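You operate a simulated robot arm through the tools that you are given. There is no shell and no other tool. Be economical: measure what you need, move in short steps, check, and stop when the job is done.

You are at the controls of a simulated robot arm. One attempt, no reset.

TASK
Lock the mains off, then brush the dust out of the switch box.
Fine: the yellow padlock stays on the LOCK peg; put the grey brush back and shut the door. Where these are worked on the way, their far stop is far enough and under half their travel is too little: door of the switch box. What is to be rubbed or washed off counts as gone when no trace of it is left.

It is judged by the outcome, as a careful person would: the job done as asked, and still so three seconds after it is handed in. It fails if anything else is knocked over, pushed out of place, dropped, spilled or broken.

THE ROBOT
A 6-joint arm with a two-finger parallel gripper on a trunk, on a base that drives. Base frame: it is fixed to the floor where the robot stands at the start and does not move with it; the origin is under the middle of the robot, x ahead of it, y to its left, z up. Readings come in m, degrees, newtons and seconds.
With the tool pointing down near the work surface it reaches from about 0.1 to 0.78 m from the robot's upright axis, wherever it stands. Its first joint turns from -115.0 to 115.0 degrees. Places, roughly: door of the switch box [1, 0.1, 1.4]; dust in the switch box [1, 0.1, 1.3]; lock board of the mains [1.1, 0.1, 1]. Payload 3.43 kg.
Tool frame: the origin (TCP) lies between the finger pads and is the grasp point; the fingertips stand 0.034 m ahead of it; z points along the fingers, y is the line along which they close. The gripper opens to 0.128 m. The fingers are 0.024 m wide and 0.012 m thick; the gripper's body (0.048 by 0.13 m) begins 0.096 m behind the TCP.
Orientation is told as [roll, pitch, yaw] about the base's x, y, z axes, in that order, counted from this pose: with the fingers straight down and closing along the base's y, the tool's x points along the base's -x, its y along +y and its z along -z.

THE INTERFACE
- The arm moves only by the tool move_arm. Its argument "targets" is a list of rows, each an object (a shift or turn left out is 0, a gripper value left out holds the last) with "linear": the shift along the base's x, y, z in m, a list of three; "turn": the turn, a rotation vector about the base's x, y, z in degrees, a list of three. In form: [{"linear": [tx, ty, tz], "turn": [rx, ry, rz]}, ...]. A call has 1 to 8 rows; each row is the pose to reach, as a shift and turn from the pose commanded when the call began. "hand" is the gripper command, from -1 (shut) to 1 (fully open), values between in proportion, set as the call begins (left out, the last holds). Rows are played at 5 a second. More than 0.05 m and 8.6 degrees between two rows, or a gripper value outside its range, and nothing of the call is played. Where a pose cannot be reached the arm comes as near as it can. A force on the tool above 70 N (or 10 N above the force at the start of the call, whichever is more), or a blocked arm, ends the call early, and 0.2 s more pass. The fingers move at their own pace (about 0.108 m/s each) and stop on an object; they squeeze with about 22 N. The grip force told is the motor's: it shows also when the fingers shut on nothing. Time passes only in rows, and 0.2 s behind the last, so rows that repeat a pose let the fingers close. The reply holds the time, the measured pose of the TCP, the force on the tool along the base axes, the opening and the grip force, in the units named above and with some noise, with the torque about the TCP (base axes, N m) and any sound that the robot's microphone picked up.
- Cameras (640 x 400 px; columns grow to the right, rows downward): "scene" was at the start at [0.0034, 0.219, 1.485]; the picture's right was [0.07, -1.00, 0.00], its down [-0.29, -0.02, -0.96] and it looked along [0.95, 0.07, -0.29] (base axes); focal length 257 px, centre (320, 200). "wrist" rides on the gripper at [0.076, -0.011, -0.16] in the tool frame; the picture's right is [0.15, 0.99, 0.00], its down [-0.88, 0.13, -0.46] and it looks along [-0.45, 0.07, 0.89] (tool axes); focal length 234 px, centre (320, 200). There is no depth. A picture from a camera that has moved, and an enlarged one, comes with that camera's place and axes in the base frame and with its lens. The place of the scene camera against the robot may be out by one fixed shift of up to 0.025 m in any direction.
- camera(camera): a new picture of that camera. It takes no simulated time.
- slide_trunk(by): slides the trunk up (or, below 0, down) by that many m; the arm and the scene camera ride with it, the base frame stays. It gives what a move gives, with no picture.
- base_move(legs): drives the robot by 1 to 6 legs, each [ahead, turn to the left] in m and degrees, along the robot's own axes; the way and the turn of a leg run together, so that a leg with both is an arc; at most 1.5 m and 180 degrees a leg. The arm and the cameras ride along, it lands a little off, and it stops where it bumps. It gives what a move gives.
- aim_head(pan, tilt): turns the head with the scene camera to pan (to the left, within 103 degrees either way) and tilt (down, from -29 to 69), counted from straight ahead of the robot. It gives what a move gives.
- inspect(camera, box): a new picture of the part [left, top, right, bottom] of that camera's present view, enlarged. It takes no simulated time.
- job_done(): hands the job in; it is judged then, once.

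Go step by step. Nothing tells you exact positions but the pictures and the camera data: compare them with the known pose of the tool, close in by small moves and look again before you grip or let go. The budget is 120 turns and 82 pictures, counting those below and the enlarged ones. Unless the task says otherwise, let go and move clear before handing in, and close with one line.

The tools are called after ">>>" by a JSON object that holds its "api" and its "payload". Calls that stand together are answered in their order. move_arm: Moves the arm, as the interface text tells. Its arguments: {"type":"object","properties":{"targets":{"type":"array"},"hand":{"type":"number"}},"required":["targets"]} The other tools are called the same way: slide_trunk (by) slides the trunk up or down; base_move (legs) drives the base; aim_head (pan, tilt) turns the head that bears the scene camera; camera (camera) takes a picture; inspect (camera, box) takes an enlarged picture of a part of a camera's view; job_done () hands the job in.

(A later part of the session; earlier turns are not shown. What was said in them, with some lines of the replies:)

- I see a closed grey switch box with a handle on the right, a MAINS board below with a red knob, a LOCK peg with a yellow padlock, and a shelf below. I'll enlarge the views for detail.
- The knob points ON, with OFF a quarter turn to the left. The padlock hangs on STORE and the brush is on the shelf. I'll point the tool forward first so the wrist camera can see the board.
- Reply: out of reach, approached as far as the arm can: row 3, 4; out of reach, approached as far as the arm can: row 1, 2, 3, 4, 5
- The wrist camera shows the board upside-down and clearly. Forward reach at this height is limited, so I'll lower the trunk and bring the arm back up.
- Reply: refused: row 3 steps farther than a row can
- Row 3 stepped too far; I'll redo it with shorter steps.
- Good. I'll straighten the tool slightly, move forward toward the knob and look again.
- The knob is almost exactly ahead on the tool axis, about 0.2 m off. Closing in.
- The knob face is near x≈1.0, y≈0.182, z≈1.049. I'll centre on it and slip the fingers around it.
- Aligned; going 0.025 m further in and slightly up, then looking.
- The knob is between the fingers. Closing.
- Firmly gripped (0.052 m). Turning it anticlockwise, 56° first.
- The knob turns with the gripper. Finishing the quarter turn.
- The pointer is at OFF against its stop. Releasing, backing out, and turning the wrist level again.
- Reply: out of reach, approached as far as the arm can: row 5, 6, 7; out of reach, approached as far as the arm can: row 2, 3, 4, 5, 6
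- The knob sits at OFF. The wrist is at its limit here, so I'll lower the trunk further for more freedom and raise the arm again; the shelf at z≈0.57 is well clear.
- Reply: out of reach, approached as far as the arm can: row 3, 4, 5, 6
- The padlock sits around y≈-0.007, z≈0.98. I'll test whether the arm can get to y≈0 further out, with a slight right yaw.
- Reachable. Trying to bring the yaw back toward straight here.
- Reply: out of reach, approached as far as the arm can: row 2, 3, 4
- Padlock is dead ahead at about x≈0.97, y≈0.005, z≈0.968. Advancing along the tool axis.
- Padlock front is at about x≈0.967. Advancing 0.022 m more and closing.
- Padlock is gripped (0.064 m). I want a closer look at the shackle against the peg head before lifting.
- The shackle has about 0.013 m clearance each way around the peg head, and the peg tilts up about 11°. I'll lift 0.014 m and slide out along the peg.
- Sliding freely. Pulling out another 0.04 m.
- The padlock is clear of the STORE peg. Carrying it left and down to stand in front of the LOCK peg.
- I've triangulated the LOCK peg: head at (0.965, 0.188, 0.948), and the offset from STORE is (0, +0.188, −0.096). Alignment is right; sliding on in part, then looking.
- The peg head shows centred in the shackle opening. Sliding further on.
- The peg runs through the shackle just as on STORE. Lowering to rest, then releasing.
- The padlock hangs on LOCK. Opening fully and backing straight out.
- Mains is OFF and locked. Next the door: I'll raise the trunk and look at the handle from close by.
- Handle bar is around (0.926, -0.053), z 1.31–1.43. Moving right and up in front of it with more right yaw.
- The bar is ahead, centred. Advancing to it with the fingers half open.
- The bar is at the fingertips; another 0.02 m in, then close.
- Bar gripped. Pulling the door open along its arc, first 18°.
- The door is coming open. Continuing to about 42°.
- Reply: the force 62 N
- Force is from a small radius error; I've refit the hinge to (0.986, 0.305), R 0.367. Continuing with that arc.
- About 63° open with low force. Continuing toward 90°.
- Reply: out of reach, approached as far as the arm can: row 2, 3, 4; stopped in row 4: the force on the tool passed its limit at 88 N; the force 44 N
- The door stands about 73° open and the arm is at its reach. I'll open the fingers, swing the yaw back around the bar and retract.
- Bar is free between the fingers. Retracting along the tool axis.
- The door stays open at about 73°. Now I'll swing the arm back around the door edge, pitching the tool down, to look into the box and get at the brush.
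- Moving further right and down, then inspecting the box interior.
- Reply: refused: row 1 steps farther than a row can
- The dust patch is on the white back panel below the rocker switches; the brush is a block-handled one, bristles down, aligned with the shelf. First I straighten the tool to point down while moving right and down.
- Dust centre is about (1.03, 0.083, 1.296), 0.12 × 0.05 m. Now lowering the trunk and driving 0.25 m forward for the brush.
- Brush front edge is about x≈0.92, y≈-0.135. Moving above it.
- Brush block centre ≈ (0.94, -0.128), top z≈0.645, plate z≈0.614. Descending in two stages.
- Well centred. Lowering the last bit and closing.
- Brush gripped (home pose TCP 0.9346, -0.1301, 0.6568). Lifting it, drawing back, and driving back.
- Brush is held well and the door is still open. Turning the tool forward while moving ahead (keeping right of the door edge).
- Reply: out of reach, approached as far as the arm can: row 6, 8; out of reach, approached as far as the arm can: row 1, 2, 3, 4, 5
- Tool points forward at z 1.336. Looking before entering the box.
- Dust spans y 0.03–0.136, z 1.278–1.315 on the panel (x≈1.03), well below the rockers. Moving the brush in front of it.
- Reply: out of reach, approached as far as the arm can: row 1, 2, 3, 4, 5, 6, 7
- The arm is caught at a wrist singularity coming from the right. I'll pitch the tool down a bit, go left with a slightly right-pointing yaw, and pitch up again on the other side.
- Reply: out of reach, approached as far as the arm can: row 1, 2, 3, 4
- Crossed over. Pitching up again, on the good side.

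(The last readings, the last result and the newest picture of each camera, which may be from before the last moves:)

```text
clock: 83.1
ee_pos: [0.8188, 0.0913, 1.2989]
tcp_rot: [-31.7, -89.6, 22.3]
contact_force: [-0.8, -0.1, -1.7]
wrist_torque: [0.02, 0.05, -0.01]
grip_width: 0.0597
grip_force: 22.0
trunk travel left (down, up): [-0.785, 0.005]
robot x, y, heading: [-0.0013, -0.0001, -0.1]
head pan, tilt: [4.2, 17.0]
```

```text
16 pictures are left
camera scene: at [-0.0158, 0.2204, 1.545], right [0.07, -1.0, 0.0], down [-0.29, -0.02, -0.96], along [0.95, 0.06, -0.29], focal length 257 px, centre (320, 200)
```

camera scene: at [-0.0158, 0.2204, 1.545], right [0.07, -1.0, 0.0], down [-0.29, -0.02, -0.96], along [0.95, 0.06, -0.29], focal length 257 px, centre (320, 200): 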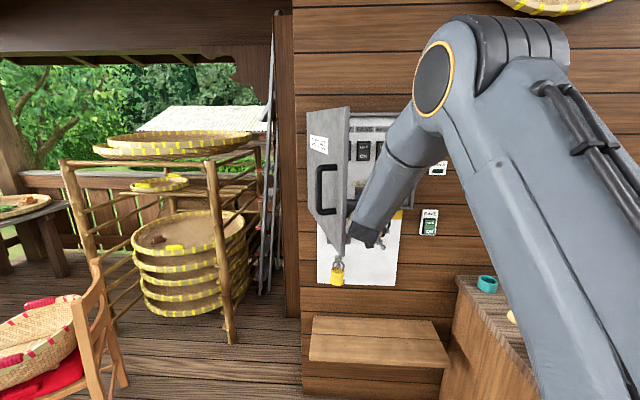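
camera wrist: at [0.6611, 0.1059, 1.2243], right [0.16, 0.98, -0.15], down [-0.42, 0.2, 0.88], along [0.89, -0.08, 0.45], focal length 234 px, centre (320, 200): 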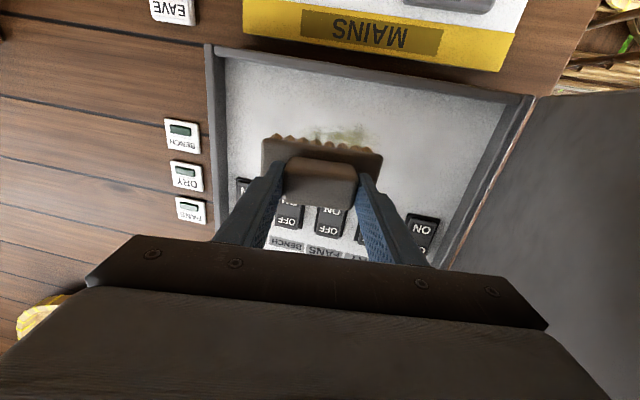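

All lined up: dust is directly ahead. Advancing into the box up to just short of the panel.

>>> {"api": "move_arm", "payload": {"targets": [{"linear": [0.04, 0.002, -0.001], "turn": [0, 0, 1]}, {"linear": [0.08, 0.003, -0.002], "turn": [0, 0, 3]}, {"linear": [0.1, 0.004, -0.003], "turn": [0, 0, 4]}, {"linear": [0.11, 0.004, -0.003], "turn": [0, 0, 4]}, {"linear": [0.11, 0.004, -0.003], "turn": [0, 0, 4]}]}}

>>> {"api": "camera", "payload": {"camera": "wrist"}}

```text
clock: 84.3
ee_pos: [0.93, 0.0949, 1.296]
tcp_rot: [-28.5, -89.8, 23.1]
contact_force: [-0.4, 0.1, -1.6]
wrist_torque: [0.04, 0.1, -0.03]
grip_width: 0.0593
grip_force: 22.2
trunk travel left (down, up): [-0.785, 0.005]
robot x, y, heading: [-0.0014, -0.0003, -0.4]
head pan, tilt: [4.2, 17.0]
```

```text
15 pictures are left
camera wrist: at [0.7701, 0.0984, 1.2219], right [0.09, 0.98, -0.15], down [-0.44, 0.17, 0.88], along [0.89, -0.02, 0.45], focal length 234 px, centre (320, 200)
```

wrist: 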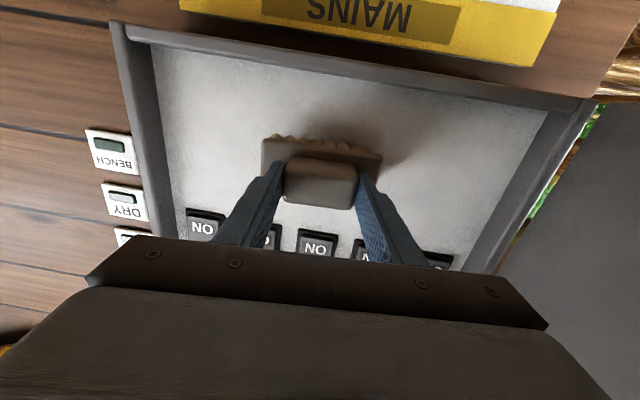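

No contact yet. Creeping forward to feel the panel.

>>> {"api": "move_arm", "payload": {"targets": [{"linear": [0.005, 0, 0]}, {"linear": [0.01, 0, 0]}, {"linear": [0.014, 0, 0]}, {"linear": [0.014, 0, 0]}]}}

```text
clock: 85.3
ee_pos: [0.9428, 0.095, 1.2968]
tcp_rot: [-26.6, -89.7, 21.2]
contact_force: [-15.1, -2.3, -2.7]
wrist_torque: [-0.03, -0.17, 0.59]
grip_width: 0.0597
grip_force: 21.2
trunk travel left (down, up): [-0.785, 0.005]
robot x, y, heading: [-0.0014, 0.0025, -0.5]
head pan, tilt: [4.2, 17.0]
```

In contact at 15 N. Brushing side to side over the dust.

>>> {"api": "move_arm", "payload": {"targets": [{"linear": [0, 0.025, 0]}, {"linear": [0, 0.05, 0]}, {"linear": [0, 0.02, -0.004]}, {"linear": [0, -0.01, -0.006]}, {"linear": [0, -0.04, -0.008]}, {"linear": [0, -0.055, -0.008]}, {"linear": [0, -0.02, -0.01]}, {"linear": [0, 0.02, -0.012]}]}}

>>> {"api": "move_arm", "payload": {"targets": [{"linear": [0, 0.025, 0.004]}, {"linear": [0, 0.0, 0.012]}, {"linear": [0, -0.04, 0.02]}, {"linear": [0, -0.07, 0.022]}, {"linear": [0, -0.035, 0.022]}, {"linear": [0, 0, 0.022]}, {"linear": [0, 0.03, 0.022]}, {"linear": [0, -0.01, 0.016]}]}}

```text
clock: 87.1
ee_pos: [0.9424, 0.115, 1.2835]
tcp_rot: [-25.1, -89.7, 19.6]
contact_force: [0.6, -0.7, -1.2]
wrist_torque: [0.01, 0.12, -0.01]
grip_width: 0.0595
grip_force: 22.0
trunk travel left (down, up): [-0.785, 0.005]
robot x, y, heading: [-0.0079, 0.0005, -0.4]
head pan, tilt: [4.2, 17.0]
```

```text
clock: 88.9
ee_pos: [0.9443, 0.1054, 1.3005]
tcp_rot: [-26.5, -89.8, 21.1]
contact_force: [-11.0, -2.3, 0.5]
wrist_torque: [0.14, -0.32, 0.39]
grip_width: 0.0596
grip_force: 22.0
trunk travel left (down, up): [-0.785, 0.005]
robot x, y, heading: [-0.004, -0.0003, -0.7]
head pan, tilt: [4.2, 17.0]
```

Contact was light in places; pressing 5 mm more with a little yaw to flatten, and repeating the strokes.

>>> {"api": "move_arm", "payload": {"targets": [{"linear": [0.005, 0, 0], "turn": [0, 0, 1]}, {"linear": [0.006, 0.03, 0], "turn": [0, 0, 1.5]}, {"linear": [0.006, 0, -0.006], "turn": [0, 0, 1.5]}, {"linear": [0.006, -0.035, -0.01], "turn": [0, 0, 1.5]}, {"linear": [0.006, -0.065, -0.01], "turn": [0, 0, 1.5]}, {"linear": [0.006, -0.03, -0.016], "turn": [0, 0, 1.5]}, {"linear": [0.006, 0.01, -0.02], "turn": [0, 0, 1.5]}, {"linear": [0.006, 0.035, -0.02], "turn": [0, 0, 1.5]}]}}

>>> {"api": "move_arm", "payload": {"targets": [{"linear": [0, -0.03, 0.01]}, {"linear": [0, -0.065, 0.016]}, {"linear": [0, -0.1, 0.02]}, {"linear": [0, -0.06, 0.024]}, {"linear": [0, -0.02, 0.024]}, {"linear": [0, -0.03, 0.01]}, {"linear": [-0.03, -0.03, 0.01]}, {"linear": [-0.06, -0.03, 0.01]}]}}

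>>> {"api": "camera", "payload": {"camera": "wrist"}}

```text
clock: 90.7
ee_pos: [0.9493, 0.1416, 1.2794]
tcp_rot: [-32.9, -89.7, 29.0]
contact_force: [-3.5, 0.4, -1.4]
wrist_torque: [-0.03, -0.03, 0.34]
grip_width: 0.0604
grip_force: 21.6
trunk travel left (down, up): [-0.785, 0.005]
robot x, y, heading: [-0.0036, 0.0032, -0.4]
head pan, tilt: [4.2, 17.0]
```

```text
clock: 92.5
ee_pos: [0.8884, 0.1107, 1.2896]
tcp_rot: [-24.8, -89.5, 21.0]
contact_force: [0.6, 0.3, -2.0]
wrist_torque: [-0.02, 0.03, 0.02]
grip_width: 0.0597
grip_force: 21.8
trunk travel left (down, up): [-0.785, 0.005]
robot x, y, heading: [-0.0036, 0.0006, -0.2]
head pan, tilt: [4.2, 17.0]
```

```text
14 pictures are left
camera wrist: at [0.7299, 0.1099, 1.2164], right [0.07, 0.99, -0.15], down [-0.44, 0.16, 0.88], along [0.9, 0.01, 0.45], focal length 234 px, centre (320, 200)
```

wrist: 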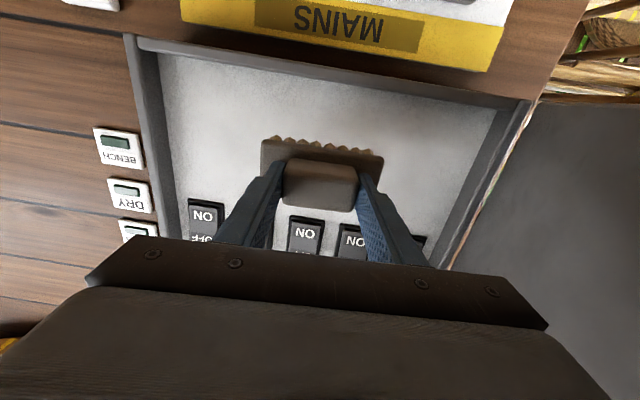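

No dust visible beside the brush; I'll back out and raise it to see the spot itself.

>>> {"api": "move_arm", "payload": {"targets": [{"linear": [-0.03, 0.01, 0.02]}, {"linear": [-0.06, 0.02, 0.04]}, {"linear": [-0.07, 0.03, 0.06]}, {"linear": [-0.07, 0.04, 0.08]}, {"linear": [-0.07, 0.04, 0.09]}]}}

>>> {"api": "inspect", "payload": {"camera": "wrist", "box": [100, 20, 540, 260]}}

```text
clock: 93.7
ee_pos: [0.8212, 0.1507, 1.3802]
tcp_rot: [-28.2, -89.6, 24.4]
contact_force: [-0.4, -0.4, -1.1]
wrist_torque: [0.0, 0.04, 0.0]
grip_width: 0.0597
grip_force: 22.3
trunk travel left (down, up): [-0.785, 0.005]
robot x, y, heading: [-0.0053, 0.0003, -0.4]
head pan, tilt: [4.2, 17.0]
```

```text
1.45 times, centred on (320, 140) of wrist
camera zoom: at [0.6616, 0.1501, 1.3052], right [0.07, 0.99, -0.15], down [-0.44, 0.16, 0.88], along [0.9, 0.01, 0.45], focal length 341 px, centre (320, 287)
```

zoom: 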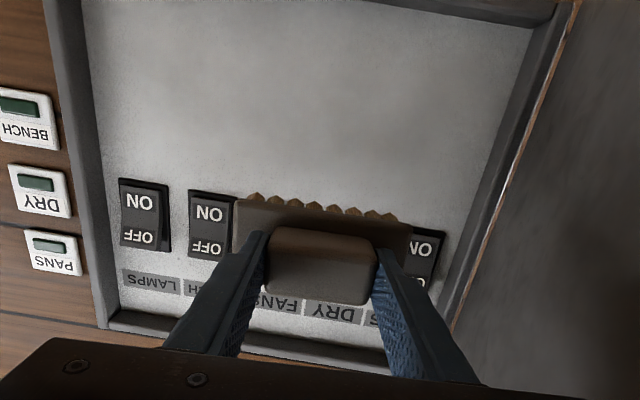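

The panel looks clean; checking the faint shading more closely.

>>> {"api": "inspect", "payload": {"camera": "wrist", "box": [220, 30, 460, 160]}}

```text
2.67 times, centred on (340, 95) of wrist
camera zoom: at [0.6616, 0.1501, 1.3052], right [0.07, 0.99, -0.15], down [-0.44, 0.16, 0.88], along [0.9, 0.01, 0.45], focal length 624 px, centre (267, 480)
```

zoom: 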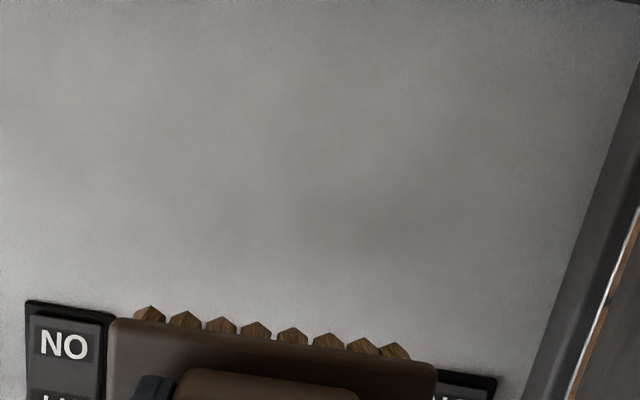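

Only a neutral shadow remains, no dust. Now bringing the tool back down-pointing and right, to return the brush.

>>> {"api": "move_arm", "payload": {"targets": [{"linear": [-0.03, -0.02, -0.005], "turn": [0, 8, 0]}, {"linear": [-0.06, -0.04, -0.01], "turn": [0, 16, 0]}, {"linear": [-0.09, -0.07, -0.02], "turn": [0, 24, 0]}, {"linear": [-0.12, -0.1, -0.03], "turn": [0, 32, 0]}, {"linear": [-0.15, -0.13, -0.04], "turn": [0, 40, 0]}, {"linear": [-0.18, -0.16, -0.05], "turn": [0, 48, 0]}, {"linear": [-0.21, -0.19, -0.06], "turn": [0, 56, 0]}, {"linear": [-0.24, -0.22, -0.07], "turn": [0, 64, 0]}]}}

>>> {"api": "move_arm", "payload": {"targets": [{"linear": [-0.02, -0.02, -0.03], "turn": [0, 8, 0]}, {"linear": [-0.04, -0.03, -0.06], "turn": [0, 16, 0]}, {"linear": [-0.06, -0.04, -0.09], "turn": [0, 24, 0]}, {"linear": [-0.08, -0.04, -0.13], "turn": [0, 25.5, 0]}, {"linear": [-0.09, -0.04, -0.17], "turn": [0, 25.5, 0]}, {"linear": [-0.09, -0.04, -0.2], "turn": [0, 25.5, 0]}]}}

>>> {"api": "inspect", "payload": {"camera": "scene", "box": [300, 90, 440, 230]}}

```text
clock: 95.5
ee_pos: [0.5756, -0.0683, 1.2916]
tcp_rot: [-11.8, -26.4, 3.6]
contact_force: [0.1, -1.5, -1.3]
wrist_torque: [0.07, 0.02, 0.04]
grip_width: 0.0597
grip_force: 22.1
out of reach, approached as far as the arm can: row 7, 8
trunk travel left (down, up): [-0.785, 0.005]
robot x, y, heading: [-0.005, -0.003, -0.7]
head pan, tilt: [4.2, 17.0]
```

```text
clock: 96.9
ee_pos: [0.4828, -0.0954, 1.0861]
tcp_rot: [-11.4, -1.4, 2.7]
contact_force: [0.0, 0.4, -0.8]
wrist_torque: [0.01, -0.03, -0.01]
grip_width: 0.0594
grip_force: 22.0
out of reach, approached as far as the arm can: row 1, 2, 3, 4, 5, 6
trunk travel left (down, up): [-0.785, 0.005]
robot x, y, heading: [-0.0032, -0.002, -0.1]
head pan, tilt: [4.2, 17.0]
```

```text
2.86 times, centred on (370, 160) of scene
camera zoom: at [-0.0163, 0.2208, 1.5449], right [0.07, -1.0, 0.0], down [-0.29, -0.02, -0.96], along [0.95, 0.06, -0.29], focal length 734 px, centre (177, 314)
```

zoom: 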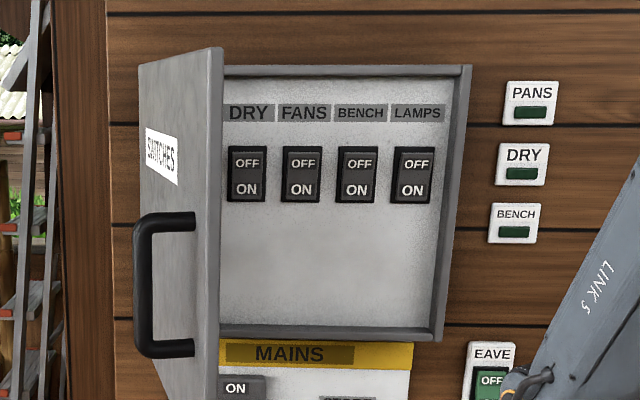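

Panel is spotless and all switches untouched. Lowering the trunk and driving forward again to put the brush back.

>>> {"api": "slide_trunk", "payload": {"by": -0.39}}

>>> {"api": "move_arm", "payload": {"targets": [{"linear": [0, -0.005, 0.02], "turn": [5, 0.7, -1.3]}, {"linear": [0, -0.01, 0.05], "turn": [11.4, 1.4, -2.7]}, {"linear": [0, -0.01, 0.08], "turn": [11.4, 1.4, -2.7]}, {"linear": [0, -0.01, 0.08], "turn": [11.4, 1.4, -2.7]}]}}

>>> {"api": "base_move", "payload": {"legs": [[0.25, 0.2]]}}

```text
clock: 100.7
ee_pos: [0.4828, -0.0952, 0.6931]
tcp_rot: [-10.6, -1.2, 3.2]
contact_force: [0.4, -0.6, -2.5]
wrist_torque: [0.02, 0.02, 0.02]
grip_width: 0.0594
grip_force: 21.8
trunk travel left (down, up): [-0.395, 0.395]
robot x, y, heading: [-0.0031, 0.004, -0.4]
head pan, tilt: [4.2, 17.0]
```

```text
clock: 101.7
ee_pos: [0.4752, -0.0762, 0.7228]
tcp_rot: [-9.1, -1.7, 0.3]
contact_force: [-1.2, 0.0, -1.3]
wrist_torque: [0.02, 0.02, 0.02]
grip_width: 0.0596
grip_force: 22.3
out of reach, approached as far as the arm can: row 1, 2, 3, 4
trunk travel left (down, up): [-0.395, 0.395]
robot x, y, heading: [0.0011, -0.0005, -0.2]
head pan, tilt: [4.2, 17.0]
```

```text
clock: 103.5
ee_pos: [0.7237, -0.0751, 0.7226]
tcp_rot: [-9.1, -1.8, 0.6]
contact_force: [0.9, 1.0, -1.1]
wrist_torque: [0.01, 0.0, 0.01]
grip_width: 0.0591
grip_force: 22.2
trunk travel left (down, up): [-0.395, 0.395]
robot x, y, heading: [0.246, -0.001, -0.1]
head pan, tilt: [4.2, 17.0]
```

The forearm is too steep here; extending outward should free the wrist. Moving out, then straightening.

>>> {"api": "move_arm", "payload": {"targets": [{"linear": [0.03, -0.01, 0.02], "turn": [0, 2, 0]}, {"linear": [0.06, -0.02, 0.04], "turn": [0, 2, 0]}, {"linear": [0.1, -0.03, 0.045], "turn": [3, 2, 0]}, {"linear": [0.14, -0.04, 0.045], "turn": [6, 2, 0]}, {"linear": [0.17, -0.05, 0.045], "turn": [9, 2, -0.5]}, {"linear": [0.19, -0.055, 0.045], "turn": [9, 2, -0.5]}, {"linear": [0.19, -0.055, 0.045], "turn": [9, 2, -0.5]}]}}

>>> {"api": "camera", "payload": {"camera": "wrist"}}

```text
clock: 105.1
ee_pos: [0.8971, -0.0967, 0.7292]
tcp_rot: [-11.3, -1.9, -0.8]
contact_force: [-0.2, -0.3, -0.6]
wrist_torque: [0.01, -0.01, -0.02]
grip_width: 0.0596
grip_force: 21.5
out of reach, approached as far as the arm can: row 1, 2, 3, 4, 5, 6, 7
trunk travel left (down, up): [-0.395, 0.395]
robot x, y, heading: [0.2462, 0.0013, -0.4]
head pan, tilt: [4.2, 17.0]
```

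```text
10 pictures are left
camera wrist: at [0.8179, -0.076, 0.8856], right [-0.13, 0.97, -0.2], down [0.87, 0.2, 0.45], along [0.48, -0.11, -0.87], focal length 234 px, centre (320, 200)
```

wrist: 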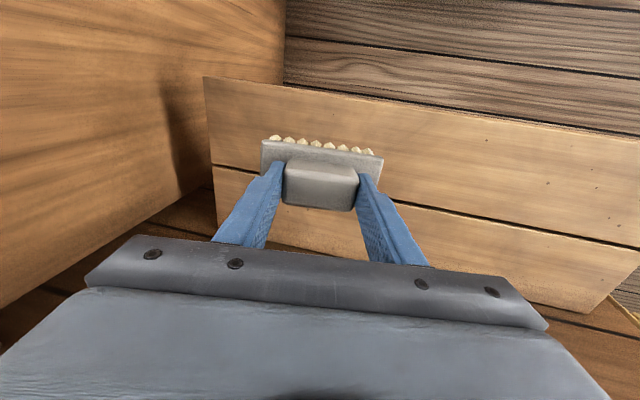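

The wrist is flipped to the wrong branch (from the brushing side). I'll drive back and cross over with the tool pointing about 30° below horizontal, exactly the reverse of the earlier crossing.

>>> {"api": "base_move", "payload": {"legs": [[-0.25, 0]]}}

>>> {"api": "move_arm", "payload": {"targets": [{"linear": [0.015, 0.025, 0.025], "turn": [0, -8, 0]}, {"linear": [0.03, 0.05, 0.05], "turn": [0, -16, 0]}, {"linear": [0.045, 0.075, 0.075], "turn": [0, -24, 0]}, {"linear": [0.06, 0.1, 0.1], "turn": [0, -32, 0]}, {"linear": [0.08, 0.125, 0.125], "turn": [0, -40, 0]}, {"linear": [0.1, 0.15, 0.15], "turn": [0, -48, 0]}, {"linear": [0.12, 0.175, 0.175], "turn": [0, -56, 0]}, {"linear": [0.13, 0.187, 0.187], "turn": [0, -57, 0]}]}}

>>> {"api": "move_arm", "payload": {"targets": [{"linear": [0, -0.02, 0], "turn": [0, 0, 5]}, {"linear": [0, -0.04, 0], "turn": [0, 0, 10]}, {"linear": [0, -0.06, 0], "turn": [0, 0, 15]}, {"linear": [0, -0.08, 0], "turn": [0, 0, 18]}, {"linear": [0, -0.09, 0], "turn": [0, 0, 20]}, {"linear": [0, -0.09, 0], "turn": [0, 0, 20]}]}}

```text
clock: 106.9
ee_pos: [0.6459, -0.0971, 0.7283]
tcp_rot: [-11.2, -1.8, -0.9]
contact_force: [-0.4, -0.3, -1.1]
wrist_torque: [0.01, -0.03, 0.01]
grip_width: 0.0595
grip_force: 22.7
trunk travel left (down, up): [-0.395, 0.395]
robot x, y, heading: [-0.011, 0.0028, 0.1]
head pan, tilt: [4.2, 17.0]
```

```text
clock: 108.7
ee_pos: [0.7756, 0.0916, 0.9163]
tcp_rot: [-9.7, -58.9, -1.7]
contact_force: [0.3, -0.7, -1.0]
wrist_torque: [-0.01, 0.04, 0.04]
grip_width: 0.0596
grip_force: 21.9
trunk travel left (down, up): [-0.395, 0.395]
robot x, y, heading: [-0.004, 0.0002, -0.2]
head pan, tilt: [4.2, 17.0]
```

```text
clock: 110.1
ee_pos: [0.7744, 0.001, 0.9169]
tcp_rot: [-9.7, -58.8, 18.2]
contact_force: [0.0, -0.4, -1.3]
wrist_torque: [0.01, 0.06, -0.03]
grip_width: 0.0594
grip_force: 22.2
trunk travel left (down, up): [-0.395, 0.395]
robot x, y, heading: [-0.0073, 0.0016, -0.4]
head pan, tilt: [4.2, 17.0]
```

Crossed cleanly this time. Fixing the small roll, then pitching to vertical while drawing back.

>>> {"api": "move_arm", "payload": {"targets": [{"turn": [4.9, 0.6, -3]}, {"turn": [4.9, 0.6, -3]}]}}

>>> {"api": "move_arm", "payload": {"targets": [{"linear": [-0.03, -0.013, -0.015], "turn": [-0.9, 7.3, 0]}, {"linear": [-0.06, -0.027, -0.03], "turn": [-1.8, 14.6, 0]}, {"linear": [-0.09, -0.04, -0.05], "turn": [-2.7, 22, 0]}, {"linear": [-0.12, -0.055, -0.07], "turn": [-3.6, 29.3, 0]}, {"linear": [-0.15, -0.068, -0.09], "turn": [-4.5, 36.6, 0]}, {"linear": [-0.18, -0.08, -0.11], "turn": [-5.4, 44, 0]}, {"linear": [-0.21, -0.095, -0.13], "turn": [-6.2, 51.3, 0]}, {"linear": [-0.24, -0.108, -0.15], "turn": [-7.1, 58.6, 0]}]}}

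```text
clock: 110.7
ee_pos: [0.7738, 0.0004, 0.9151]
tcp_rot: [-0.1, -59.3, 7.0]
contact_force: [-0.7, -0.7, -1.0]
wrist_torque: [0.0, 0.06, 0.01]
grip_width: 0.0595
grip_force: 22.1
trunk travel left (down, up): [-0.395, 0.395]
robot x, y, heading: [-0.008, 0.0027, 0.1]
head pan, tilt: [4.2, 17.0]
```

```text
clock: 112.5
ee_pos: [0.5441, -0.1042, 0.7505]
tcp_rot: [5.4, -10.2, 6.8]
contact_force: [0.2, -0.5, -0.5]
wrist_torque: [-0.01, 0.06, -0.01]
grip_width: 0.0594
grip_force: 21.5
out of reach, approached as far as the arm can: row 5, 6, 7, 8
trunk travel left (down, up): [-0.395, 0.395]
robot x, y, heading: [-0.0065, 0.0023, -0.1]
head pan, tilt: [4.2, 17.0]
```

Nearly vertical. Trying the final straightening.

>>> {"api": "move_arm", "payload": {"targets": [{"linear": [0.01, 0, 0.005], "turn": [-2, 4, -2]}, {"linear": [0.02, 0, 0.01], "turn": [-4, 8, -5]}, {"linear": [0.02, 0, 0.01], "turn": [-5, 10.3, -6.8]}, {"linear": [0.02, 0, 0.01], "turn": [-5, 10.3, -6.8]}]}}

```text
clock: 113.5
ee_pos: [0.5538, -0.1049, 0.7284]
tcp_rot: [8.0, -6.3, 1.9]
contact_force: [0.0, -0.1, -2.2]
wrist_torque: [-0.04, -0.01, -0.01]
grip_width: 0.0595
grip_force: 22.2
out of reach, approached as far as the arm can: row 1, 2, 3, 4
trunk travel left (down, up): [-0.395, 0.395]
robot x, y, heading: [-0.0086, 0.0017, -0.5]
head pan, tilt: [4.2, 17.0]
```

The wrist is on the wrong branch ("elbow-over" roll); the cure is to pitch straight down within the arm's plane. Pitching back up first, at y≈0 and straight ahead.

>>> {"api": "move_arm", "payload": {"targets": [{"linear": [0.019, 0.013, 0.021], "turn": [0, -8, 0]}, {"linear": [0.038, 0.026, 0.042], "turn": [0, -16, 0]}, {"linear": [0.057, 0.039, 0.063], "turn": [0, -24, 0]}, {"linear": [0.076, 0.052, 0.084], "turn": [0, -32, 0]}, {"linear": [0.095, 0.065, 0.105], "turn": [0, -40, 0]}, {"linear": [0.114, 0.078, 0.126], "turn": [0, -48, 0]}, {"linear": [0.133, 0.091, 0.147], "turn": [0, -56, 0]}, {"linear": [0.15, 0.105, 0.168], "turn": [0, -64, 0]}]}}

>>> {"api": "move_arm", "payload": {"targets": [{"turn": [0, 0, -4]}, {"turn": [0, 0, -8]}, {"turn": [0, 0, -8.2]}]}}

```text
clock: 115.3
ee_pos: [0.7042, -0.0011, 0.9006]
tcp_rot: [3.2, -70.4, 5.2]
contact_force: [0.3, 0.5, -0.7]
wrist_torque: [-0.02, 0.04, 0.02]
grip_width: 0.0596
grip_force: 22.2
trunk travel left (down, up): [-0.395, 0.395]
robot x, y, heading: [-0.0097, 0.0006, -0.2]
head pan, tilt: [4.2, 17.0]
```

```text
clock: 116.1
ee_pos: [0.7043, -0.0012, 0.8991]
tcp_rot: [3.2, -70.2, -3.0]
contact_force: [-0.3, 0.0, -1.9]
wrist_torque: [0.02, 0.12, 0.01]
grip_width: 0.0594
grip_force: 22.0
trunk travel left (down, up): [-0.395, 0.395]
robot x, y, heading: [-0.0061, 0.0015, -0.2]
head pan, tilt: [4.2, 17.0]
```

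Reachable and in-plane. Now pitching straight down.

>>> {"api": "move_arm", "payload": {"targets": [{"linear": [-0.01, 0, -0.01], "turn": [0, 8, 0]}, {"linear": [-0.02, 0, -0.02], "turn": [0, 16, 0]}, {"linear": [-0.03, 0, -0.03], "turn": [0, 24, 0]}, {"linear": [-0.05, 0, -0.04], "turn": [0, 32, 0]}, {"linear": [-0.07, 0, -0.05], "turn": [0, 40, 0]}, {"linear": [-0.09, 0, -0.06], "turn": [0, 48, 0]}, {"linear": [-0.11, 0, -0.07], "turn": [0, 56, 0]}, {"linear": [-0.13, 0, -0.08], "turn": [0, 64, 0]}]}}

```text
clock: 117.9
ee_pos: [0.573, -0.0021, 0.8168]
tcp_rot: [0.6, -6.3, -1.0]
contact_force: [-0.4, -0.7, -1.3]
wrist_torque: [0.0, 0.02, 0.04]
grip_width: 0.0595
grip_force: 22.0
out of reach, approached as far as the arm can: row 3
trunk travel left (down, up): [-0.395, 0.395]
robot x, y, heading: [-0.0106, -0.0011, -0.3]
head pan, tilt: [4.2, 17.0]
```

Crossed to the natural branch. Straightening fully, shifting right, then driving forward.

>>> {"api": "move_arm", "payload": {"targets": [{"linear": [-0.02, -0.03, -0.015], "turn": [-0.3, 3, 0.5]}, {"linear": [-0.04, -0.06, -0.03], "turn": [-0.6, 6.3, 1]}, {"linear": [-0.06, -0.09, -0.045], "turn": [-0.6, 6.3, 1]}, {"linear": [-0.08, -0.107, -0.05], "turn": [-0.6, 6.3, 1]}, {"linear": [-0.08, -0.107, -0.05], "turn": [-0.6, 6.3, 1]}]}}

>>> {"api": "base_move", "payload": {"legs": [[0.257, 0.2]]}}

```text
clock: 119.1
ee_pos: [0.4935, -0.1068, 0.7666]
tcp_rot: [0.0, -0.1, 0.1]
contact_force: [-0.5, 0.3, -1.0]
wrist_torque: [0.0, -0.01, 0.01]
grip_width: 0.0595
grip_force: 22.0
trunk travel left (down, up): [-0.395, 0.395]
robot x, y, heading: [-0.008, 0.0034, -0.2]
head pan, tilt: [4.2, 17.0]
```

```text
clock: 121.0
ee_pos: [0.7516, -0.1046, 0.7684]
tcp_rot: [0.0, 0.0, 0.3]
contact_force: [0.4, -0.3, -0.9]
wrist_torque: [-0.01, 0.03, 0.02]
grip_width: 0.0593
grip_force: 22.0
trunk travel left (down, up): [-0.395, 0.395]
robot x, y, heading: [0.2463, 0.0026, 0.1]
head pan, tilt: [4.2, 17.0]
```

Vertical and aligned. Moving over the brush's home spot and lowering.

>>> {"api": "move_arm", "payload": {"targets": [{"linear": [0.045, -0.006, 0]}, {"linear": [0.09, -0.012, 0]}, {"linear": [0.135, -0.018, 0]}, {"linear": [0.175, -0.024, 0]}, {"linear": [0.183, -0.0255, -0.02]}, {"linear": [0.183, -0.0255, -0.05]}, {"linear": [0.183, -0.0255, -0.08]}, {"linear": [0.183, -0.0255, -0.09]}]}}

>>> {"api": "inspect", "payload": {"camera": "scene", "box": [400, 260, 580, 380]}}

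```text
clock: 122.8
ee_pos: [0.9334, -0.1293, 0.6765]
tcp_rot: [0.0, -0.1, 0.4]
contact_force: [0.7, 1.5, -0.9]
wrist_torque: [-0.02, 0.04, 0.0]
grip_width: 0.0597
grip_force: 22.4
trunk travel left (down, up): [-0.395, 0.395]
robot x, y, heading: [0.2477, 0.0015, -0.0]
head pan, tilt: [4.2, 17.0]
```

```text
3.33 times, centred on (490, 320) of scene
camera zoom: at [0.344, 0.2197, 1.155], right [0.08, -1.0, 0.0], down [-0.29, -0.02, -0.96], along [0.95, 0.07, -0.29], focal length 857 px, centre (-247, -200)
```

zoom: 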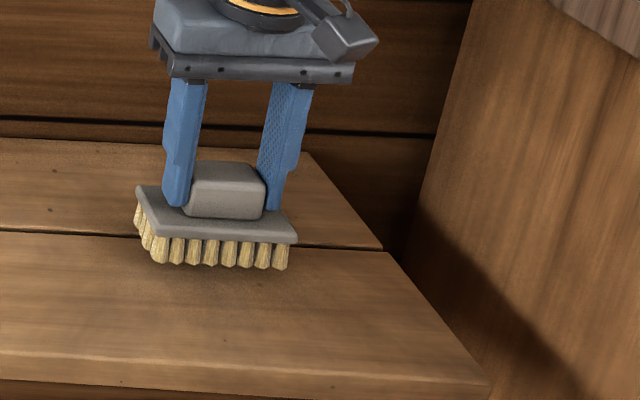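

Right over its place, about 2 cm up. Lowering to contact.

>>> {"api": "move_arm", "payload": {"targets": [{"linear": [0, 0, -0.008]}, {"linear": [0, 0, -0.015]}, {"linear": [0, 0, -0.019]}, {"linear": [0, 0, -0.019]}]}}

```text
clock: 123.8
ee_pos: [0.9327, -0.1289, 0.6582]
tcp_rot: [0.0, -0.1, 0.5]
contact_force: [-0.1, 0.4, -1.9]
wrist_torque: [0.02, -0.02, 0.01]
grip_width: 0.0594
grip_force: 22.8
trunk travel left (down, up): [-0.395, 0.395]
robot x, y, heading: [0.2518, 0.0028, 0.2]
head pan, tilt: [4.2, 17.0]
```

>>> {"api": "move_arm", "payload": {"targets": [{"linear": [0, 0, -0.002]}, {"linear": [0, 0, -0.004]}, {"linear": [0, 0, -0.004]}]}}

```text
clock: 124.6
ee_pos: [0.9336, -0.1294, 0.6552]
tcp_rot: [-0.1, -0.2, 0.4]
contact_force: [0.1, 0.5, 23.9]
wrist_torque: [0.1, -0.06, 0.02]
grip_width: 0.0597
grip_force: 21.9
trunk travel left (down, up): [-0.395, 0.395]
robot x, y, heading: [0.2456, -0.0006, 0.2]
head pan, tilt: [4.2, 17.0]
```

The brush stands on the shelf (24 N contact). Easing off, releasing and lifting away, then driving back.

>>> {"api": "move_arm", "payload": {"targets": [{"linear": [0, 0, 0.002]}, {"linear": [0, 0, 0.002]}]}}

>>> {"api": "move_arm", "payload": {"targets": [{}, {}, {}, {}, {"linear": [0, 0, 0.03]}, {"linear": [0, 0, 0.07]}, {"linear": [0, 0, 0.11]}], "hand": 1}}

>>> {"api": "move_arm", "payload": {"targets": [{"linear": [-0.04, 0.005, 0]}, {"linear": [-0.085, 0.01, 0]}, {"linear": [-0.13, 0.015, 0]}, {"linear": [-0.175, 0.02, 0]}, {"linear": [-0.2, 0.025, 0]}]}}

>>> {"api": "base_move", "payload": {"legs": [[-0.247, 0]]}}

>>> {"api": "camera", "payload": {"camera": "scene"}}

```text
clock: 125.2
ee_pos: [0.932, -0.1292, 0.656]
tcp_rot: [0.0, 0.1, 0.4]
contact_force: [0.4, 0.5, 1.7]
wrist_torque: [-0.13, -0.11, 0.05]
grip_width: 0.0594
grip_force: 22.4
trunk travel left (down, up): [-0.395, 0.395]
robot x, y, heading: [0.2465, 0.003, 0.2]
head pan, tilt: [4.2, 17.0]
```

```text
clock: 126.8
ee_pos: [0.9353, -0.1286, 0.767]
tcp_rot: [0.1, 0.0, 0.4]
contact_force: [0.0, -0.7, -0.2]
wrist_torque: [0.02, 0.04, -0.04]
grip_width: 0.1283
grip_force: 0.1
trunk travel left (down, up): [-0.395, 0.395]
robot x, y, heading: [0.2515, 0.0015, 0.2]
head pan, tilt: [4.2, 17.0]
```

```text
clock: 128.0
ee_pos: [0.7334, -0.1046, 0.7665]
tcp_rot: [0.0, 0.1, 0.4]
contact_force: [0.9, 0.3, 0.9]
wrist_torque: [-0.03, 0.01, 0.0]
grip_width: 0.128
grip_force: 0.1
trunk travel left (down, up): [-0.395, 0.395]
robot x, y, heading: [0.2534, -0.002, -0.2]
head pan, tilt: [4.2, 17.0]
```

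```text
clock: 129.8
ee_pos: [0.4857, -0.1054, 0.7666]
tcp_rot: [0.0, 0.1, 0.4]
contact_force: [-0.5, 0.3, 0.6]
wrist_torque: [-0.02, 0.0, 0.0]
grip_width: 0.1279
grip_force: 0.1
trunk travel left (down, up): [-0.395, 0.395]
robot x, y, heading: [0.0003, -0.0027, -0.2]
head pan, tilt: [4.2, 17.0]
```

```text
8 pictures are left
camera scene: at [0.0964, 0.2193, 1.155], right [0.08, -1.0, 0.0], down [-0.29, -0.02, -0.96], along [0.95, 0.07, -0.29], focal length 257 px, centre (320, 200)
```

scene: 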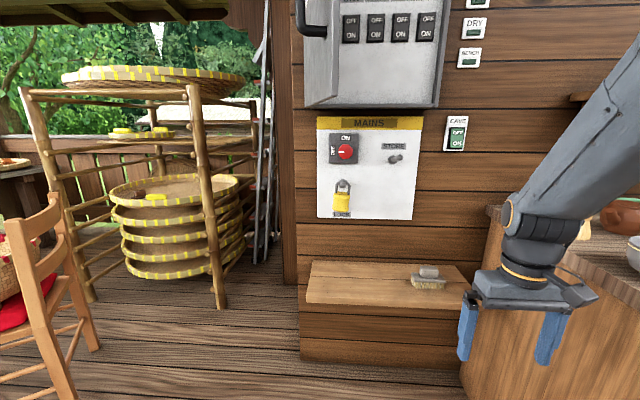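

Brush is back, padlock on LOCK, knob OFF. Now to shut the door: I'll retrace the earlier path to the left of the door, fingers closed, to push it from its outer face.

>>> {"api": "slide_trunk", "payload": {"by": 0.35}}

>>> {"api": "move_arm", "payload": {"targets": [{"linear": [-0.015, 0.018, 0.015], "turn": [0, -8, 0]}, {"linear": [-0.03, 0.036, 0.03], "turn": [0, -16, 0]}, {"linear": [-0.05, 0.055, 0.045], "turn": [0, -24, 0]}, {"linear": [-0.05, 0.055, 0.047], "turn": [0, -25, 0]}], "hand": -1}}

>>> {"api": "move_arm", "payload": {"targets": [{"linear": [0, 0.03, 0.028], "turn": [0, 0, -6.7]}, {"linear": [0, 0.065, 0.056], "turn": [0, 0, -13.4]}, {"linear": [0, 0.1, 0.084], "turn": [0, 0, -20.1]}, {"linear": [0, 0.135, 0.112], "turn": [0, 0, -26.8]}, {"linear": [0, 0.17, 0.14], "turn": [0, 0, -33.5]}, {"linear": [0, 0.2, 0.17], "turn": [0, 0, -40.2]}, {"linear": [0, 0.23, 0.2], "turn": [0, 0, -47]}]}}

>>> {"api": "move_arm", "payload": {"targets": [{"linear": [0, 0.04, 0], "turn": [-5.4, -5.8, 0]}, {"linear": [0, 0.08, 0], "turn": [-10.8, -11.6, 0]}, {"linear": [0, 0.11, 0], "turn": [-16.2, -17.4, 0]}, {"linear": [0, 0.14, 0], "turn": [-21.6, -23.2, 0]}, {"linear": [0.01, 0.16, 0], "turn": [-27, -29, 0]}, {"linear": [0.03, 0.175, 0], "turn": [-32.4, -34.8, 0]}, {"linear": [0.05, 0.185, 0], "turn": [-37.8, -40.6, 0]}, {"linear": [0.06, 0.19, 0], "turn": [-43.2, -46.4, 0]}]}}

>>> {"api": "camera", "payload": {"camera": "wrist"}}

```text
clock: 133.2
ee_pos: [0.4871, -0.1064, 1.1159]
tcp_rot: [0.0, -0.1, 0.3]
contact_force: [0.8, -0.3, 0.3]
wrist_torque: [0.02, 0.0, -0.04]
grip_width: 0.128
grip_force: 0.0
trunk travel left (down, up): [-0.745, 0.045]
robot x, y, heading: [0.0008, -0.0009, 0.2]
head pan, tilt: [4.2, 17.0]
```

```text
clock: 134.2
ee_pos: [0.4356, -0.0518, 1.1641]
tcp_rot: [-0.2, -25.2, 0.4]
contact_force: [0.1, -0.1, -0.4]
wrist_torque: [-0.01, 0.0, -0.02]
grip_width: 0.0
grip_force: 22.0
trunk travel left (down, up): [-0.745, 0.045]
robot x, y, heading: [0.003, 0.0013, 0.2]
head pan, tilt: [4.2, 17.0]
```

```text
clock: 135.8
ee_pos: [0.4349, 0.1795, 1.3635]
tcp_rot: [-0.3, -25.1, -46.6]
contact_force: [0.5, -0.2, 0.4]
wrist_torque: [0.0, -0.01, 0.01]
grip_width: 0.0002
grip_force: 22.1
trunk travel left (down, up): [-0.745, 0.045]
robot x, y, heading: [0.002, 0.0017, 0.2]
head pan, tilt: [4.2, 17.0]
```

```text
clock: 137.6
ee_pos: [0.4949, 0.3709, 1.3644]
tcp_rot: [64.2, -86.4, -109.1]
contact_force: [1.0, -0.6, -0.3]
wrist_torque: [0.03, 0.01, 0.03]
grip_width: 0.0
grip_force: 22.3
trunk travel left (down, up): [-0.745, 0.045]
robot x, y, heading: [0.0012, 0.0007, 0.3]
head pan, tilt: [4.2, 17.0]
```

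```text
7 pictures are left
camera wrist: at [0.3758, 0.479, 1.2936], right [0.7, 0.71, -0.09], down [-0.25, 0.36, 0.9], along [0.67, -0.61, 0.43], focal length 234 px, centre (320, 200)
```

wrist: 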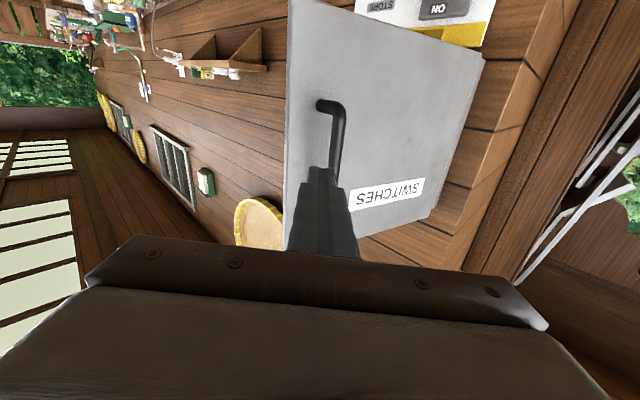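

The outer face is in front of the closed fingers. I'll drop below the handle (z≈1.255) and push along the closing arc.

>>> {"api": "move_arm", "payload": {"targets": [{"linear": [0.03, -0.008, -0.037]}, {"linear": [0.055, -0.017, -0.075]}, {"linear": [0.08, -0.026, -0.109]}, {"linear": [0.1, -0.065, -0.109]}, {"linear": [0.115, -0.11, -0.109]}, {"linear": [0.13, -0.155, -0.109]}, {"linear": [0.147, -0.2, -0.109]}, {"linear": [0.157, -0.212, -0.109]}]}}

>>> {"api": "camera", "payload": {"camera": "wrist"}}

```text
clock: 139.4
ee_pos: [0.6529, 0.1586, 1.2532]
tcp_rot: [61.9, -86.4, -106.7]
contact_force: [-0.1, 0.2, -1.3]
wrist_torque: [0.02, 0.02, 0.03]
grip_width: 0.0001
grip_force: 21.9
trunk travel left (down, up): [-0.745, 0.045]
robot x, y, heading: [-0.0008, 0.0001, 0.2]
head pan, tilt: [4.2, 17.0]
```

```text
6 pictures are left
camera wrist: at [0.5338, 0.2664, 1.1826], right [0.7, 0.71, -0.09], down [-0.25, 0.36, 0.9], along [0.67, -0.61, 0.43], focal length 234 px, centre (320, 200)
```

wrist: 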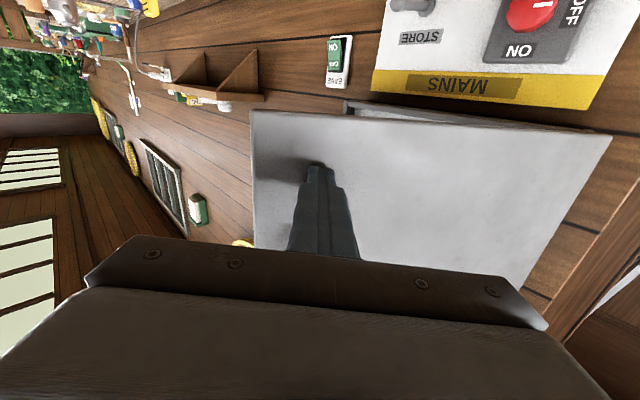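

The door follows the fingers. Continuing the arc toward shut.

>>> {"api": "move_arm", "payload": {"targets": [{"linear": [0.027, -0.037, 0]}, {"linear": [0.054, -0.07, 0]}, {"linear": [0.088, -0.1, 0], "turn": [0, 0, 4]}, {"linear": [0.121, -0.1275, 0], "turn": [0, 0, 7]}, {"linear": [0.161, -0.147, 0], "turn": [0, 0, 11]}, {"linear": [0.201, -0.165, 0], "turn": [0, 0, 15]}, {"linear": [0.235, -0.173, 0], "turn": [0, 0, 19]}]}}

>>> {"api": "move_arm", "payload": {"targets": [{"linear": [0.02, -0.004, 0], "turn": [0, 0, 2]}, {"linear": [0.035, -0.007, 0], "turn": [0, 0, 4]}, {"linear": [0.045, -0.008, 0], "turn": [0, 0, 4]}, {"linear": [0.052, -0.008, 0], "turn": [0, 0, 4]}, {"linear": [0.058, -0.008, 0], "turn": [0, 0, 4]}]}}

>>> {"api": "camera", "payload": {"camera": "wrist"}}

```text
clock: 141.0
ee_pos: [0.8878, -0.0139, 1.2528]
tcp_rot: [61.7, -86.3, -87.3]
contact_force: [-0.1, -0.9, -0.5]
wrist_torque: [0.03, 0.04, -0.01]
grip_width: 0.0
grip_force: 22.6
trunk travel left (down, up): [-0.745, 0.045]
robot x, y, heading: [-0.0002, -0.0023, -0.1]
head pan, tilt: [4.2, 17.0]
```

```text
clock: 142.2
ee_pos: [0.9469, -0.0236, 1.2531]
tcp_rot: [61.4, -86.4, -83.2]
contact_force: [-5.3, 1.2, -1.7]
wrist_torque: [-0.02, -0.04, 0.01]
grip_width: 0.0
grip_force: 22.3
trunk travel left (down, up): [-0.745, 0.045]
robot x, y, heading: [-0.001, 0.0007, -0.1]
head pan, tilt: [4.2, 17.0]
```

```text
5 pictures are left
camera wrist: at [0.7936, 0.0306, 1.1826], right [0.37, 0.93, -0.09], down [-0.37, 0.23, 0.9], along [0.85, -0.3, 0.43], focal length 234 px, centre (320, 200)
```

wrist: 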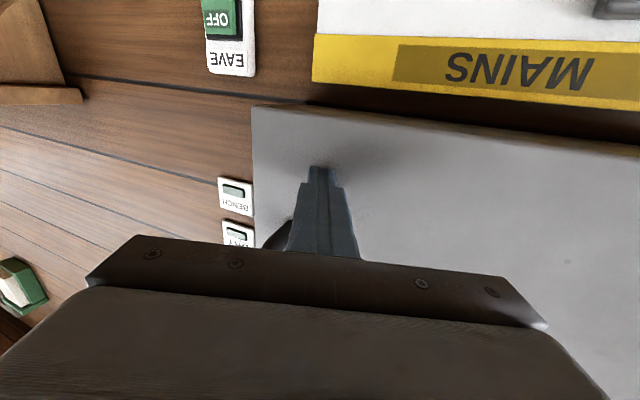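

Nearly shut, with the first contact force appearing. Pushing a few mm more until it stops firmly.

>>> {"api": "move_arm", "payload": {"targets": [{"linear": [0.005, 0, 0]}, {"linear": [0.01, 0, 0]}, {"linear": [0.01, 0, 0]}]}}

```text
clock: 142.8
ee_pos: [0.9462, -0.0235, 1.2533]
tcp_rot: [61.4, -86.3, -83.3]
contact_force: [-49.6, 2.6, 7.0]
wrist_torque: [-0.01, -0.38, -0.1]
grip_width: 0.0
grip_force: 21.6
trunk travel left (down, up): [-0.745, 0.045]
robot x, y, heading: [-0.0001, 0.0006, 0.2]
head pan, tilt: [4.2, 17.0]
stopped in row 2: the force on the tool passed its limit at 81 N (the readings are from after the stop); the commanded pose is now the measured one
```

The door is firmly at its stop. Backing off and viewing the whole scene.

>>> {"api": "move_arm", "payload": {"targets": [{"linear": [-0.02, 0.004, 0], "turn": [0, 0, -2]}, {"linear": [-0.06, 0.01, 0], "turn": [0, 0, -6]}, {"linear": [-0.1, 0.04, 0], "turn": [0, 0, -10]}, {"linear": [-0.14, 0.07, 0], "turn": [0, 0, -12]}, {"linear": [-0.18, 0.1, 0], "turn": [0, 0, -14]}, {"linear": [-0.22, 0.13, 0], "turn": [0, 0, -16]}, {"linear": [-0.26, 0.155, 0], "turn": [0, 0, -18]}]}}

>>> {"api": "camera", "payload": {"camera": "scene"}}

>>> {"api": "camera", "payload": {"camera": "wrist"}}

```text
clock: 144.3
ee_pos: [0.6902, 0.1318, 1.2532]
tcp_rot: [57.6, -86.3, -97.6]
contact_force: [0.0, 0.7, -1.0]
wrist_torque: [-0.03, -0.02, 0.0]
grip_width: 0.0001
grip_force: 21.9
trunk travel left (down, up): [-0.745, 0.045]
robot x, y, heading: [0.0006, 0.0001, -0.1]
head pan, tilt: [4.2, 17.0]
```

```text
4 pictures are left
camera scene: at [-0.0016, 0.2188, 1.505], right [0.08, -1.0, 0.0], down [-0.29, -0.02, -0.96], along [0.95, 0.07, -0.29], focal length 257 px, centre (320, 200)
```

scene: 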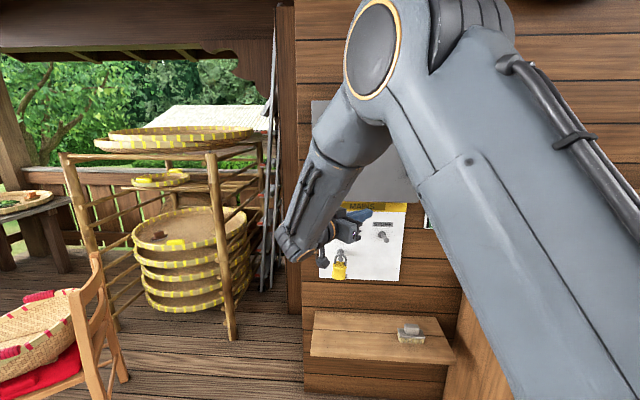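

```text
3 pictures are left
camera wrist: at [0.5625, 0.2298, 1.1824], right [0.64, 0.77, -0.09], down [-0.27, 0.33, 0.9], along [0.72, -0.55, 0.42], focal length 234 px, centre (320, 200)
```

wrist: 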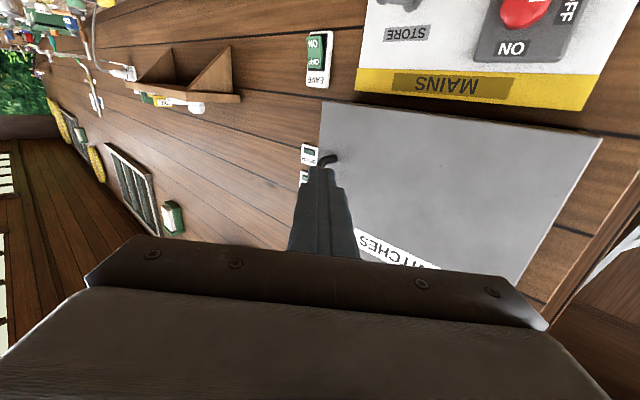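

The door is shut and stays shut, the padlock hangs on LOCK with the knob at OFF, the brush is back on its shelf, and the arm is clear. Handing in.

>>> {"api": "job_done", "payload": {}}

```text
The job is handed in.
```

The mains is off and locked with the yellow padlock on the LOCK peg. No dust was visible on the panel after brushing, the grey brush is back on its shelf, and the door is shut.
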